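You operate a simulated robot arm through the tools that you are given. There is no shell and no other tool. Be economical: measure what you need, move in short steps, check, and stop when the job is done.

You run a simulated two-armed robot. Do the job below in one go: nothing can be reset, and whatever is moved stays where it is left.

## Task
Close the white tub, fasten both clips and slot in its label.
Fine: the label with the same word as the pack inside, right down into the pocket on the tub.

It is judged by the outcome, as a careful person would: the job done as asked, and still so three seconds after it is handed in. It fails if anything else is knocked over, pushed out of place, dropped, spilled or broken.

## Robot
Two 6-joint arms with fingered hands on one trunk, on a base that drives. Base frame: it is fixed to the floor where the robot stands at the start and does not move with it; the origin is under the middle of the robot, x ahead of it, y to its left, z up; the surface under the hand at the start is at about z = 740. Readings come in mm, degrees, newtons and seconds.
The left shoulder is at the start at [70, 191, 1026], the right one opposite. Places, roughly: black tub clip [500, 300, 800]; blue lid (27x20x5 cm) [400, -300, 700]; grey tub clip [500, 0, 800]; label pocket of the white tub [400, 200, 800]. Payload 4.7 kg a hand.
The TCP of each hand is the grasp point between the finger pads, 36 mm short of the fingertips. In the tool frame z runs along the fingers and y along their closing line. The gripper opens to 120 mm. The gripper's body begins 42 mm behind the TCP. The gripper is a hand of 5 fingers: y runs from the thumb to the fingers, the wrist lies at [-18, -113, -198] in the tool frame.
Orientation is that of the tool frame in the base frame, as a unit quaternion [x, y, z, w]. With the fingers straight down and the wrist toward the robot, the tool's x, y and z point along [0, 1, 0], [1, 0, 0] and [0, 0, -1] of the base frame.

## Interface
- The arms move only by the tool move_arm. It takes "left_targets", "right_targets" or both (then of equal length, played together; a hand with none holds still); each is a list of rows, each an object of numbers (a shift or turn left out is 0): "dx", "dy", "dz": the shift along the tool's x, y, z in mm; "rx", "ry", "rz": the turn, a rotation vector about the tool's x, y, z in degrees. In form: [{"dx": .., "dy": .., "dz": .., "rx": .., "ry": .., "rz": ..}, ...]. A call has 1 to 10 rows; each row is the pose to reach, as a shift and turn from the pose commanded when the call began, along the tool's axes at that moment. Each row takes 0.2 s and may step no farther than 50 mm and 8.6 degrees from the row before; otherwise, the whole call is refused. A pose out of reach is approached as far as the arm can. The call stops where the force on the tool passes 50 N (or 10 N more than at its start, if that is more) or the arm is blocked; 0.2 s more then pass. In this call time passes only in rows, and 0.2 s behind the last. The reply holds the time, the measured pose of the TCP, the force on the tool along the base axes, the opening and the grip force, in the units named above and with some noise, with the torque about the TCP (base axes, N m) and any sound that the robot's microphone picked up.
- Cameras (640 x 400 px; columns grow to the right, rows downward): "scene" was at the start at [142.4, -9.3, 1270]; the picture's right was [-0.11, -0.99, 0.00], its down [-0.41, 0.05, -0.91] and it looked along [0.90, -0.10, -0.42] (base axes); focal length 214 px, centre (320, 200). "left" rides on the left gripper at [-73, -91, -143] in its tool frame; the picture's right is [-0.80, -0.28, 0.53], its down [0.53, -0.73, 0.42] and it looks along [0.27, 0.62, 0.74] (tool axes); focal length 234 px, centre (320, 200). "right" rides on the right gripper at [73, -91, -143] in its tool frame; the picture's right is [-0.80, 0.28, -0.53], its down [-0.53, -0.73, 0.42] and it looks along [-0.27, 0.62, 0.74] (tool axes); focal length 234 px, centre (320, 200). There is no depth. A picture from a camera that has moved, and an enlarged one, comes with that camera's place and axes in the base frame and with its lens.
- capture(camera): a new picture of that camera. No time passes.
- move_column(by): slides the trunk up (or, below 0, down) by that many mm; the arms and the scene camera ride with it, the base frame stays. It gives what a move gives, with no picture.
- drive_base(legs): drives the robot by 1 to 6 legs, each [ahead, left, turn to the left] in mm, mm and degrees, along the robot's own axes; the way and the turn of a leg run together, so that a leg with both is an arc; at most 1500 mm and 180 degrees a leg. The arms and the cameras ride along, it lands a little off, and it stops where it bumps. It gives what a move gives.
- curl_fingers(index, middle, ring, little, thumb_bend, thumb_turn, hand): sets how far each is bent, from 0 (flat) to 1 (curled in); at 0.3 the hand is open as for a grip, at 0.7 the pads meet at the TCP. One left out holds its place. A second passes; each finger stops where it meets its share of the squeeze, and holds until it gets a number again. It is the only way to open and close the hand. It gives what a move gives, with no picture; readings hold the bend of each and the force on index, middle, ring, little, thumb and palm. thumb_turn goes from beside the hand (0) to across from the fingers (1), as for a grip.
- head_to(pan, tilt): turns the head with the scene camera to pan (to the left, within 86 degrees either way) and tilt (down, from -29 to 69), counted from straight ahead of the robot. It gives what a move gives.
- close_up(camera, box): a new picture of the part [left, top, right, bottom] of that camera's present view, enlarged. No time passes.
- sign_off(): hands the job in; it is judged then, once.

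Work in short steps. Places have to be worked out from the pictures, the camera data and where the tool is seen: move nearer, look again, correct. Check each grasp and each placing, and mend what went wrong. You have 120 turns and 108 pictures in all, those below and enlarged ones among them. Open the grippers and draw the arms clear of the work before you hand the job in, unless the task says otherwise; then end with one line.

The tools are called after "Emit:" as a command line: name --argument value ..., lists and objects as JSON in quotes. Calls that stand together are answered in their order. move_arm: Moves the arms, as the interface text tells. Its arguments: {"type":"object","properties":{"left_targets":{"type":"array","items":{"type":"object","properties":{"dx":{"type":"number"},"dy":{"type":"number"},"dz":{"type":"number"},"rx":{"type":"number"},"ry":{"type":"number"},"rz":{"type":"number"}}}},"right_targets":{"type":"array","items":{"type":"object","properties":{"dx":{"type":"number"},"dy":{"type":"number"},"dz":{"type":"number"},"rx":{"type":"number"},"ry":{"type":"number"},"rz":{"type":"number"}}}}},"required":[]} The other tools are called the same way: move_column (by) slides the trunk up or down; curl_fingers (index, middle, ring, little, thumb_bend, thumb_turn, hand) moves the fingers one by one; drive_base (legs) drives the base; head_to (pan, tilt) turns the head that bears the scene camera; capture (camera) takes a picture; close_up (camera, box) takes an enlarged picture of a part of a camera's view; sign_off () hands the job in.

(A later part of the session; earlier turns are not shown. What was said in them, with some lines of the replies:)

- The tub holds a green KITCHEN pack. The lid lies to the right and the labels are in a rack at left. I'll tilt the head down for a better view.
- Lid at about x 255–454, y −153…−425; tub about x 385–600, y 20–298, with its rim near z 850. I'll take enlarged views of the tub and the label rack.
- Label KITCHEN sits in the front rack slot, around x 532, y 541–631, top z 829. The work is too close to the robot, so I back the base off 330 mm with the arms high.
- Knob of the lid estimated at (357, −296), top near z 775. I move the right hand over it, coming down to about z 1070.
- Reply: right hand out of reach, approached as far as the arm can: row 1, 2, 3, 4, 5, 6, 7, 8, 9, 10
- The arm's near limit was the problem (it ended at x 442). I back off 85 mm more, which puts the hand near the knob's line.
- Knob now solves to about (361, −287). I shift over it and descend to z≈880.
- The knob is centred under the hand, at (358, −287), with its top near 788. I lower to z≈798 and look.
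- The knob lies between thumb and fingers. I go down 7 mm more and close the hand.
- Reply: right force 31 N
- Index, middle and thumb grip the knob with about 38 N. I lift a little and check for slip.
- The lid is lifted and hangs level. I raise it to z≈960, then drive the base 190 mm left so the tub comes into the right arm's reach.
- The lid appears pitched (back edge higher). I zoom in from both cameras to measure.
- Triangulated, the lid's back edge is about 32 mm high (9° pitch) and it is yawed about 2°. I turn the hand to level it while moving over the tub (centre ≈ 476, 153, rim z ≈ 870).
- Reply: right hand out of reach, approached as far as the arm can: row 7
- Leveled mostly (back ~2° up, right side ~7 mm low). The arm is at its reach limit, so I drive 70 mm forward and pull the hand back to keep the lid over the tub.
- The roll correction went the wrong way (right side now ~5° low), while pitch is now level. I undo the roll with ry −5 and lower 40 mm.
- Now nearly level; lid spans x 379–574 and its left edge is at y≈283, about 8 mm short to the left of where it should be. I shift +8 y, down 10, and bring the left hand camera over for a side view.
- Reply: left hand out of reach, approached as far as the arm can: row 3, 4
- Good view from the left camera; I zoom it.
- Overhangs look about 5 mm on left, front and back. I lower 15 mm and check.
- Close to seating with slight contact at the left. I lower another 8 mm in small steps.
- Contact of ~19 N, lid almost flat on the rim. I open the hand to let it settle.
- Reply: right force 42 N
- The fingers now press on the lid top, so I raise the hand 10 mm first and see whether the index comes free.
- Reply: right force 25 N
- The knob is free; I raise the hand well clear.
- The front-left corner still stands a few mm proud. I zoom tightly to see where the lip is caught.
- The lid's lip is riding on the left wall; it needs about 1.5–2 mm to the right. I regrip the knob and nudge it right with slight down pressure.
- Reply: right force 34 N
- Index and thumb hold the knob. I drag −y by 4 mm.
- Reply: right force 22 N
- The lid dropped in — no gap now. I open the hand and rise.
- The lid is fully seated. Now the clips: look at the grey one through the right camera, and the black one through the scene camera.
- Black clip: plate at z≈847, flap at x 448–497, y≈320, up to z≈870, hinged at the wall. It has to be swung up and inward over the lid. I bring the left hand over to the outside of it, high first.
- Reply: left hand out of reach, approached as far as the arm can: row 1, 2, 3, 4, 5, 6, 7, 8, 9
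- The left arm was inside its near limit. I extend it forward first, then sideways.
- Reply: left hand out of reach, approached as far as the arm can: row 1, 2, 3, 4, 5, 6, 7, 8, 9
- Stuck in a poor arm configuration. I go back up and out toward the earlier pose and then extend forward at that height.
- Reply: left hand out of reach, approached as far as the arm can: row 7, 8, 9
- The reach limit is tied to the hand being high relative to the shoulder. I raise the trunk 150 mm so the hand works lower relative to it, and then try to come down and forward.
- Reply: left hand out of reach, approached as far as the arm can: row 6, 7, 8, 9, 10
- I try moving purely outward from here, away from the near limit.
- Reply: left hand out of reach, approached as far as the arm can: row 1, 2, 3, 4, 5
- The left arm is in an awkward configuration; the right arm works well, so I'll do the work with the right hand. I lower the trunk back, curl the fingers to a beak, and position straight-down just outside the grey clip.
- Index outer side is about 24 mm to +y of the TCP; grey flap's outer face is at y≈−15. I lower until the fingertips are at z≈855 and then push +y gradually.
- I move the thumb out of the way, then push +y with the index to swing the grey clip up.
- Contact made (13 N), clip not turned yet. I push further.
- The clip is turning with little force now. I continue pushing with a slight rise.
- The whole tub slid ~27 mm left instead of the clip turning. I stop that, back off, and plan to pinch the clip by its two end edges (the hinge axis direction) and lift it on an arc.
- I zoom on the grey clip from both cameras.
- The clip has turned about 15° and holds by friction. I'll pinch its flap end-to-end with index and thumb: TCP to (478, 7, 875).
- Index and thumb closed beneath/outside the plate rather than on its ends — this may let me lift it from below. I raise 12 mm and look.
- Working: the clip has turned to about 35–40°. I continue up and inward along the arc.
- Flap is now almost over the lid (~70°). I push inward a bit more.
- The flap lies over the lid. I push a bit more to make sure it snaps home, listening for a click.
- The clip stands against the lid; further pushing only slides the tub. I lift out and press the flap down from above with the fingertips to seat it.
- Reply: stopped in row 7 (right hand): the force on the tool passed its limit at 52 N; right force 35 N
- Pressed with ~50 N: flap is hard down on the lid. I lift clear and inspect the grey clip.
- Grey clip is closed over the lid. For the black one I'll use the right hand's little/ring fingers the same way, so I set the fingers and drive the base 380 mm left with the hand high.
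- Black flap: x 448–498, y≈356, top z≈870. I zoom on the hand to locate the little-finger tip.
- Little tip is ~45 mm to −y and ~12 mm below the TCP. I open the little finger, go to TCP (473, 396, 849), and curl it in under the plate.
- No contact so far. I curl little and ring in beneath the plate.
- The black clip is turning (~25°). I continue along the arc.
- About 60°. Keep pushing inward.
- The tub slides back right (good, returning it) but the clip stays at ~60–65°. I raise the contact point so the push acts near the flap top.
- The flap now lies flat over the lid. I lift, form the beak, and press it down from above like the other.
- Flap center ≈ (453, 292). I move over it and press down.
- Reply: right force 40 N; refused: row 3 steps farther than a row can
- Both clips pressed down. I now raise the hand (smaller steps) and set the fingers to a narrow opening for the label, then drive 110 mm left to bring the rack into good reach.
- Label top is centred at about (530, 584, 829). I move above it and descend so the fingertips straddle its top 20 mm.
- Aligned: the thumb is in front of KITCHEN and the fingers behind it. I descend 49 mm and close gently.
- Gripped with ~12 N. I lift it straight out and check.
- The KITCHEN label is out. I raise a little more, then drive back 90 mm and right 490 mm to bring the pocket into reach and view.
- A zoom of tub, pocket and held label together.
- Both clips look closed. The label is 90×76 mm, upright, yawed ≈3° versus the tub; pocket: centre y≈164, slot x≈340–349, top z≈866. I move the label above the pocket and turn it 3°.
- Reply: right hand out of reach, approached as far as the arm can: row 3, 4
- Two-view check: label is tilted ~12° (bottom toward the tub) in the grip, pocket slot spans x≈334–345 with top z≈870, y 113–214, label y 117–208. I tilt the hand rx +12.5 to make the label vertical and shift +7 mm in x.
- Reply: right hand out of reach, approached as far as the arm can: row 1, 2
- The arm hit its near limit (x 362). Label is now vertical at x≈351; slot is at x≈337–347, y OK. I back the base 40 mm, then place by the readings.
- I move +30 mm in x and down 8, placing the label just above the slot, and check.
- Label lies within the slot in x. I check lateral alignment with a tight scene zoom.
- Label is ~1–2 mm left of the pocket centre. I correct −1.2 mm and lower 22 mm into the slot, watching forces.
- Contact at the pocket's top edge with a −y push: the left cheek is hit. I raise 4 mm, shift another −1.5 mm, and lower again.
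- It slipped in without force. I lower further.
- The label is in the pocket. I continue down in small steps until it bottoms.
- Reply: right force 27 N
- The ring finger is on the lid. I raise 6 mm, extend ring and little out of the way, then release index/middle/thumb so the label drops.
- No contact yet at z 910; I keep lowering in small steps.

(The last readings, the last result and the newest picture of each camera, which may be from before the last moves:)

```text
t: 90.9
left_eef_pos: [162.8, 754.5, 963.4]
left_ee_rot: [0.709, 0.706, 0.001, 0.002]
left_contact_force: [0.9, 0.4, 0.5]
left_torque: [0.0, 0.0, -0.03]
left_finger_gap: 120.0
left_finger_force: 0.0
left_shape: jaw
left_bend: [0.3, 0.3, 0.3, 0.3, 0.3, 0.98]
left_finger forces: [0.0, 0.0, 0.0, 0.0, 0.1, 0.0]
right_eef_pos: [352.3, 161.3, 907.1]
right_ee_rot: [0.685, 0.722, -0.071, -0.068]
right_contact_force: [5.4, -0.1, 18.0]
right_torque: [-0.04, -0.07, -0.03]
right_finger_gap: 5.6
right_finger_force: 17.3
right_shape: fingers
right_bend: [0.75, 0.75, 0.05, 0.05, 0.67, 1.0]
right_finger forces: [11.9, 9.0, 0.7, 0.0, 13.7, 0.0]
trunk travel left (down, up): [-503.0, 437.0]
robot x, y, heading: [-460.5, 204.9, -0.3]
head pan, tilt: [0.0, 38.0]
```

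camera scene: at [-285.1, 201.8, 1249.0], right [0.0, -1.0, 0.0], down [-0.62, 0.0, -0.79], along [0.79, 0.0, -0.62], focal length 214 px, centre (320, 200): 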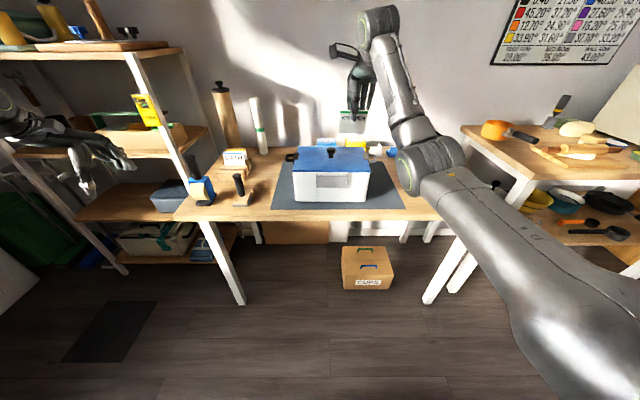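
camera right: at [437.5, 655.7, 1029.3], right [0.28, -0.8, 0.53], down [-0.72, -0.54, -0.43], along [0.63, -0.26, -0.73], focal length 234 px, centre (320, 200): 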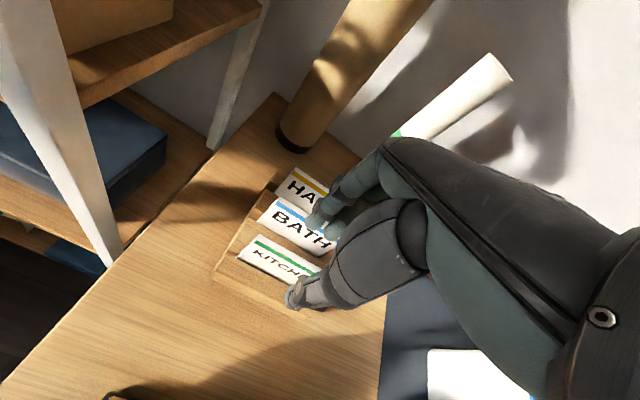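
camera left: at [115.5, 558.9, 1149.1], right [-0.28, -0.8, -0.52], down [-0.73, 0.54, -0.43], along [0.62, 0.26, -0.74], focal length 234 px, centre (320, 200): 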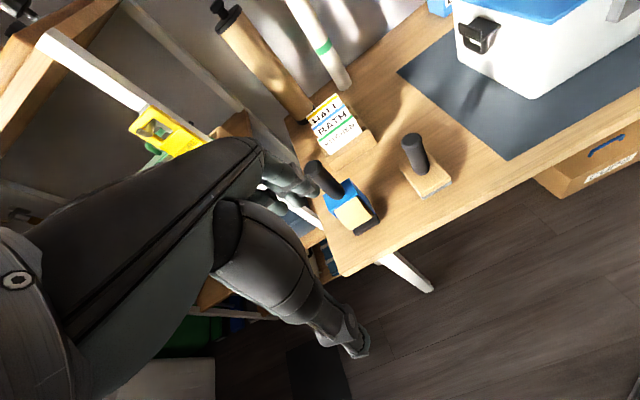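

Contact ~18 N: the label has bottomed (est. bottom z≈818). I release: thumb open, fingers eased, then rise straight.

Emit:
curl_fingers --hand "right" --thumb_bend 0.3 --index 0.7 --middle 0.7

Emit:
move_arm --right_targets '[{"dy": 0.5, "dz": -8}, {"dy": 2, "dz": -16}, {"dy": 0, "dz": -40}, {"dy": -6, "dz": -80}]'

Emit:
close_up --camera "scene" --box '[275, 125, 385, 200]'

```text
t: 91.9
left_eef_pos: [161.2, 755.0, 964.1]
left_ee_rot: [0.709, 0.705, 0.002, 0.003]
left_contact_force: [0.3, -0.2, -0.1]
left_torque: [0.02, 0.0, -0.01]
left_finger_gap: 120.1
left_finger_force: 0.0
left_shape: jaw
left_bend: [0.3, 0.3, 0.3, 0.3, 0.3, 0.98]
left_finger forces: [0.0, 0.0, 0.0, 0.0, 0.0, 0.0]
right_eef_pos: [352.1, 161.0, 908.2]
right_ee_rot: [0.685, 0.722, -0.072, -0.069]
right_contact_force: [7.8, 0.4, 30.9]
right_torque: [-0.14, -0.28, 0.04]
right_finger_gap: 54.8
right_finger_force: 15.1
right_shape: fingers
right_bend: [0.71, 0.72, 0.05, 0.05, 0.3, 0.98]
right_finger forces: [9.9, 20.0, 0.2, 0.0, 0.0, 0.1]
trunk travel left (down, up): [-503.0, 437.0]
robot x, y, heading: [-460.1, 201.6, -0.5]
head pan, tilt: [0.0, 38.0]
```

```text
t: 92.9
left_eef_pos: [163.4, 756.3, 963.2]
left_ee_rot: [0.709, 0.705, 0.001, 0.002]
left_contact_force: [-0.8, 0.3, 0.0]
left_torque: [-0.01, -0.01, -0.01]
left_finger_gap: 119.8
left_finger_force: 0.0
left_shape: jaw
left_bend: [0.3, 0.3, 0.3, 0.3, 0.3, 0.98]
left_finger forces: [0.0, 0.0, 0.1, 0.0, 0.0, 0.0]
right_eef_pos: [362.5, 162.9, 983.7]
right_ee_rot: [0.684, 0.722, -0.075, -0.07]
right_contact_force: [-0.9, 0.3, 0.3]
right_torque: [-0.04, -0.04, -0.01]
right_finger_gap: 62.5
right_finger_force: 0.0
right_shape: fingers
right_bend: [0.7, 0.7, 0.05, 0.05, 0.3, 0.98]
right_finger forces: [0.1, 0.0, 0.1, 0.0, 0.0, 0.0]
trunk travel left (down, up): [-503.0, 437.0]
robot x, y, heading: [-461.0, 203.0, -0.3]
head pan, tilt: [0.0, 38.0]
```

```text
5.33 times, centred on (330, 162) of scene
camera zoom: at [-325.6, 202.5, 1249.0], right [0.0, -1.0, 0.0], down [-0.62, 0.0, -0.79], along [0.79, 0.0, -0.62], focal length 1144 px, centre (267, 400)
```

zoom: 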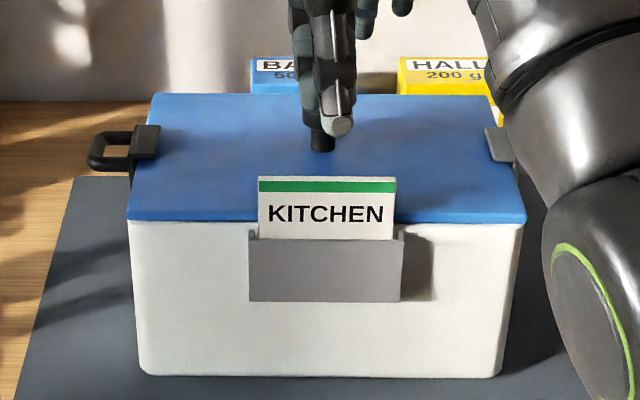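

The label stands in the pocket, reading KITCHEN. To be sure it's right down I form a closed beak and press gently on its top edge.

Emit:
curl_fingers --hand "right" --thumb_bend 0.7 --index 0.7 --middle 0.7 --ring 0.7 --little 0.7 --thumb_turn 1

Emit:
move_arm --right_targets '[{"dx": 0.3, "dy": -12, "dz": -2}, {"dx": 0.7, "dy": -6, "dz": 32}, {"dx": 0.7, "dy": -4.5, "dz": 39.7}, {"dx": 0.7, "dy": -3.9, "dz": 42.6}]'

```text
t: 93.9
left_eef_pos: [164.4, 755.3, 961.9]
left_ee_rot: [0.709, 0.706, 0.0, 0.001]
left_contact_force: [0.4, -0.6, 0.0]
left_torque: [0.0, 0.02, -0.02]
left_finger_gap: 119.8
left_finger_force: 0.0
left_shape: jaw
left_bend: [0.3, 0.3, 0.3, 0.3, 0.3, 0.98]
left_finger forces: [0.1, 0.0, 0.1, 0.1, 0.0, 0.0]
right_eef_pos: [363.2, 161.6, 983.6]
right_ee_rot: [0.684, 0.722, -0.075, -0.071]
right_contact_force: [0.6, -0.5, 0.2]
right_torque: [-0.02, -0.02, 0.02]
right_finger_gap: 4.3
right_finger_force: 0.1
right_shape: fingers
right_bend: [0.7, 0.7, 0.7, 0.7, 0.7, 1.0]
right_finger forces: [0.0, 0.1, 0.0, 0.1, 0.1, 0.0]
trunk travel left (down, up): [-503.0, 437.0]
robot x, y, heading: [-460.4, 203.1, -0.2]
head pan, tilt: [0.0, 38.0]
```

```text
t: 94.9
left_eef_pos: [164.8, 754.4, 962.0]
left_ee_rot: [0.708, 0.706, 0.0, 0.002]
left_contact_force: [0.1, 0.6, 1.0]
left_torque: [-0.02, 0.02, 0.02]
left_finger_gap: 119.8
left_finger_force: 0.2
left_shape: jaw
left_bend: [0.3, 0.3, 0.3, 0.3, 0.3, 0.98]
left_finger forces: [0.0, 0.0, 0.0, 0.0, 0.0, 0.1]
right_eef_pos: [351.6, 161.5, 942.3]
right_ee_rot: [0.684, 0.722, -0.075, -0.07]
right_contact_force: [0.0, 0.0, 2.7]
right_torque: [0.0, 0.02, 0.03]
right_finger_gap: 4.1
right_finger_force: 1.3
right_shape: fingers
right_bend: [0.7, 0.71, 0.7, 0.7, 0.7, 1.0]
right_finger forces: [0.2, 2.6, 0.0, 0.0, 0.0, 0.1]
trunk travel left (down, up): [-503.0, 437.0]
robot x, y, heading: [-462.0, 200.7, -0.4]
head pan, tilt: [0.0, 38.0]
```

Light contact on the label top at the expected height. I press a bit more.

Emit:
move_arm --right_targets '[{"dy": 0.4, "dz": 2}, {"dy": 0.8, "dz": 4}, {"dy": 1.2, "dz": 6}]'

```text
t: 95.7
left_eef_pos: [164.0, 756.2, 963.4]
left_ee_rot: [0.709, 0.705, 0.001, 0.001]
left_contact_force: [-0.8, -0.4, -0.2]
left_torque: [0.01, 0.03, 0.0]
left_finger_gap: 120.1
left_finger_force: 0.2
left_shape: jaw
left_bend: [0.3, 0.3, 0.3, 0.3, 0.3, 0.98]
left_finger forces: [0.0, 0.1, 0.0, 0.0, 0.0, 0.0]
right_eef_pos: [351.0, 161.5, 938.6]
right_ee_rot: [0.685, 0.722, -0.073, -0.07]
right_contact_force: [-0.3, 0.4, 11.3]
right_torque: [-0.12, 0.1, -0.02]
right_finger_gap: 4.8
right_finger_force: 5.3
right_shape: fingers
right_bend: [0.7, 0.72, 0.7, 0.7, 0.7, 1.0]
right_finger forces: [0.1, 8.6, 0.0, 0.0, 2.3, 0.0]
trunk travel left (down, up): [-503.0, 437.0]
robot x, y, heading: [-462.0, 203.6, -0.2]
head pan, tilt: [0.0, 38.0]
```

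Firm resistance (11 N, no travel): the label is bottomed. I raise the hand, open it, back the base off and take a last look.

Emit:
move_arm --right_targets '[{"dy": -4, "dz": -25}, {"dy": -10, "dz": -60}, {"dy": -16, "dz": -95}]'

Emit:
drive_base --legs '[[-200, 0, 0]]'

Emit:
curl_fingers --hand "right" --thumb_bend 0.3 --index 0.3 --middle 0.3 --ring 0.3 --little 0.3

Emit:
close_up --camera "scene" --box '[225, 90, 405, 200]'

```text
t: 96.5
left_eef_pos: [164.1, 755.6, 962.2]
left_ee_rot: [0.709, 0.705, -0.001, 0.001]
left_contact_force: [0.2, 0.9, 0.1]
left_torque: [0.0, 0.0, 0.01]
left_finger_gap: 120.1
left_finger_force: 0.0
left_shape: jaw
left_bend: [0.3, 0.3, 0.3, 0.3, 0.3, 0.98]
left_finger forces: [0.1, 0.0, 0.0, 0.0, 0.1, 0.1]
right_eef_pos: [353.7, 161.4, 1032.0]
right_ee_rot: [0.685, 0.722, -0.075, -0.071]
right_contact_force: [0.5, 0.2, -0.2]
right_torque: [0.04, -0.02, 0.02]
right_finger_gap: 4.5
right_finger_force: 0.2
right_shape: fingers
right_bend: [0.7, 0.7, 0.7, 0.7, 0.7, 1.0]
right_finger forces: [0.1, 0.0, 0.0, 0.1, 0.0, 0.0]
trunk travel left (down, up): [-503.0, 437.0]
robot x, y, heading: [-460.3, 205.3, -0.4]
head pan, tilt: [0.0, 38.0]
```

```text
t: 98.1
left_eef_pos: [-19.3, 772.8, 962.9]
left_ee_rot: [0.703, 0.711, 0.001, 0.002]
left_contact_force: [-1.7, 0.2, 0.8]
left_torque: [-0.02, -0.01, 0.0]
left_finger_gap: 120.2
left_finger_force: 0.0
left_shape: jaw
left_bend: [0.3, 0.3, 0.3, 0.3, 0.3, 0.98]
left_finger forces: [0.1, 0.0, 0.0, 0.1, 0.1, 0.0]
right_eef_pos: [182.5, 183.7, 1034.4]
right_ee_rot: [0.677, 0.729, -0.074, -0.068]
right_contact_force: [-0.1, 0.6, -0.3]
right_torque: [-0.07, -0.03, 0.0]
right_finger_gap: 4.5
right_finger_force: 0.1
right_shape: fingers
right_bend: [0.7, 0.7, 0.7, 0.7, 0.7, 1.0]
right_finger forces: [0.1, 0.0, 0.0, 0.1, 0.0, 0.0]
trunk travel left (down, up): [-503.0, 437.0]
robot x, y, heading: [-634.3, 208.2, 1.0]
head pan, tilt: [0.0, 38.0]
stopped in leg 1: the robot was blocked; the commanded pose is now the measured one
```

```text
t: 99.1
left_eef_pos: [-15.0, 771.3, 962.6]
left_ee_rot: [0.703, 0.711, 0.002, 0.001]
left_contact_force: [0.4, 0.4, 1.1]
left_torque: [-0.01, -0.03, -0.01]
left_finger_gap: 120.1
left_finger_force: 0.0
left_shape: jaw
left_bend: [0.3, 0.3, 0.3, 0.3, 0.3, 0.98]
left_finger forces: [0.0, 0.0, 0.0, 0.1, 0.0, 0.1]
right_eef_pos: [186.0, 181.1, 1033.2]
right_ee_rot: [0.678, 0.728, -0.075, -0.07]
right_contact_force: [0.1, 0.3, 0.2]
right_torque: [0.0, 0.0, -0.04]
right_finger_gap: 121.9
right_finger_force: 0.0
right_shape: fingers
right_bend: [0.3, 0.3, 0.3, 0.3, 0.3, 0.98]
right_finger forces: [0.0, 0.1, 0.1, 0.1, 0.0, 0.0]
trunk travel left (down, up): [-503.0, 437.0]
robot x, y, heading: [-628.9, 207.6, 0.7]
head pan, tilt: [0.0, 38.0]
```

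```text
3.56 times, centred on (315, 145) of scene
camera zoom: at [-495.4, 210.1, 1249.0], right [0.01, -1.0, 0.0], down [-0.62, -0.01, -0.79], along [0.79, 0.01, -0.62], focal length 763 px, centre (338, 396)
```

zoom: 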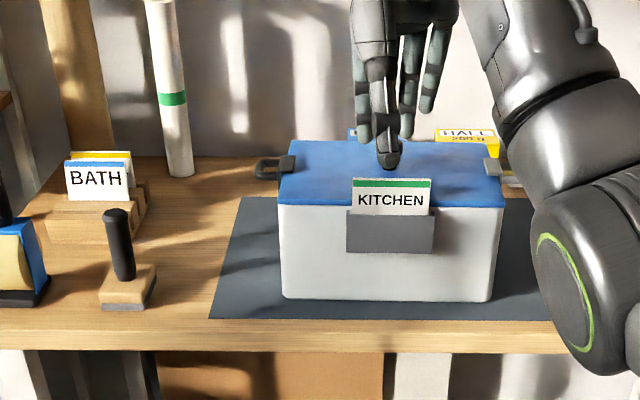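

Everything is in place: lid on, both clips over, KITCHEN label in the pocket. The base touched something behind, so I ease forward 25 mm off it.

Emit:
drive_base --legs '[[25, 0, 0]]'

Emit:
capture --camera "scene"

```text
t: 99.9
left_eef_pos: [6.8, 772.9, 964.2]
left_ee_rot: [0.702, 0.712, 0.002, 0.002]
left_contact_force: [0.0, 0.1, -0.3]
left_torque: [0.04, -0.02, 0.01]
left_finger_gap: 119.8
left_finger_force: 0.0
left_shape: jaw
left_bend: [0.3, 0.3, 0.3, 0.3, 0.3, 0.98]
left_finger forces: [0.0, 0.0, 0.0, 0.0, 0.1, 0.0]
right_eef_pos: [208.7, 182.1, 1034.7]
right_ee_rot: [0.678, 0.728, -0.074, -0.069]
right_contact_force: [0.5, -1.0, 0.2]
right_torque: [-0.01, 0.01, -0.01]
right_finger_gap: 122.2
right_finger_force: 0.1
right_shape: fingers
right_bend: [0.3, 0.3, 0.3, 0.3, 0.3, 0.98]
right_finger forces: [0.0, 0.0, 0.0, 0.1, 0.1, 0.0]
trunk travel left (down, up): [-503.0, 437.0]
robot x, y, heading: [-608.8, 210.1, 0.7]
head pan, tilt: [0.0, 38.0]
```

```text
0 pictures are left
camera scene: at [-472.1, 210.3, 1249.3], right [0.01, -1.0, 0.0], down [-0.61, -0.01, -0.79], along [0.79, 0.01, -0.61], focal length 214 px, centre (320, 200)
```

scene: 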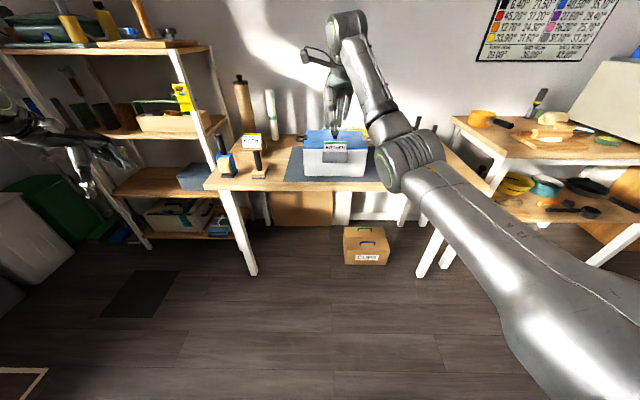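

Nothing in view looks knocked over, and both hands are open and clear of the tub. I hand the job in.

Emit:
sign_off

```text
The job is handed in.
```

The white tub is closed, both clips are fastened over the lid, and the KITCHEN label is pressed right down into the pocket. The tub slid a few centimetres on its mat while I worked the clips, and the base bumped something out of view behind it when backing away.
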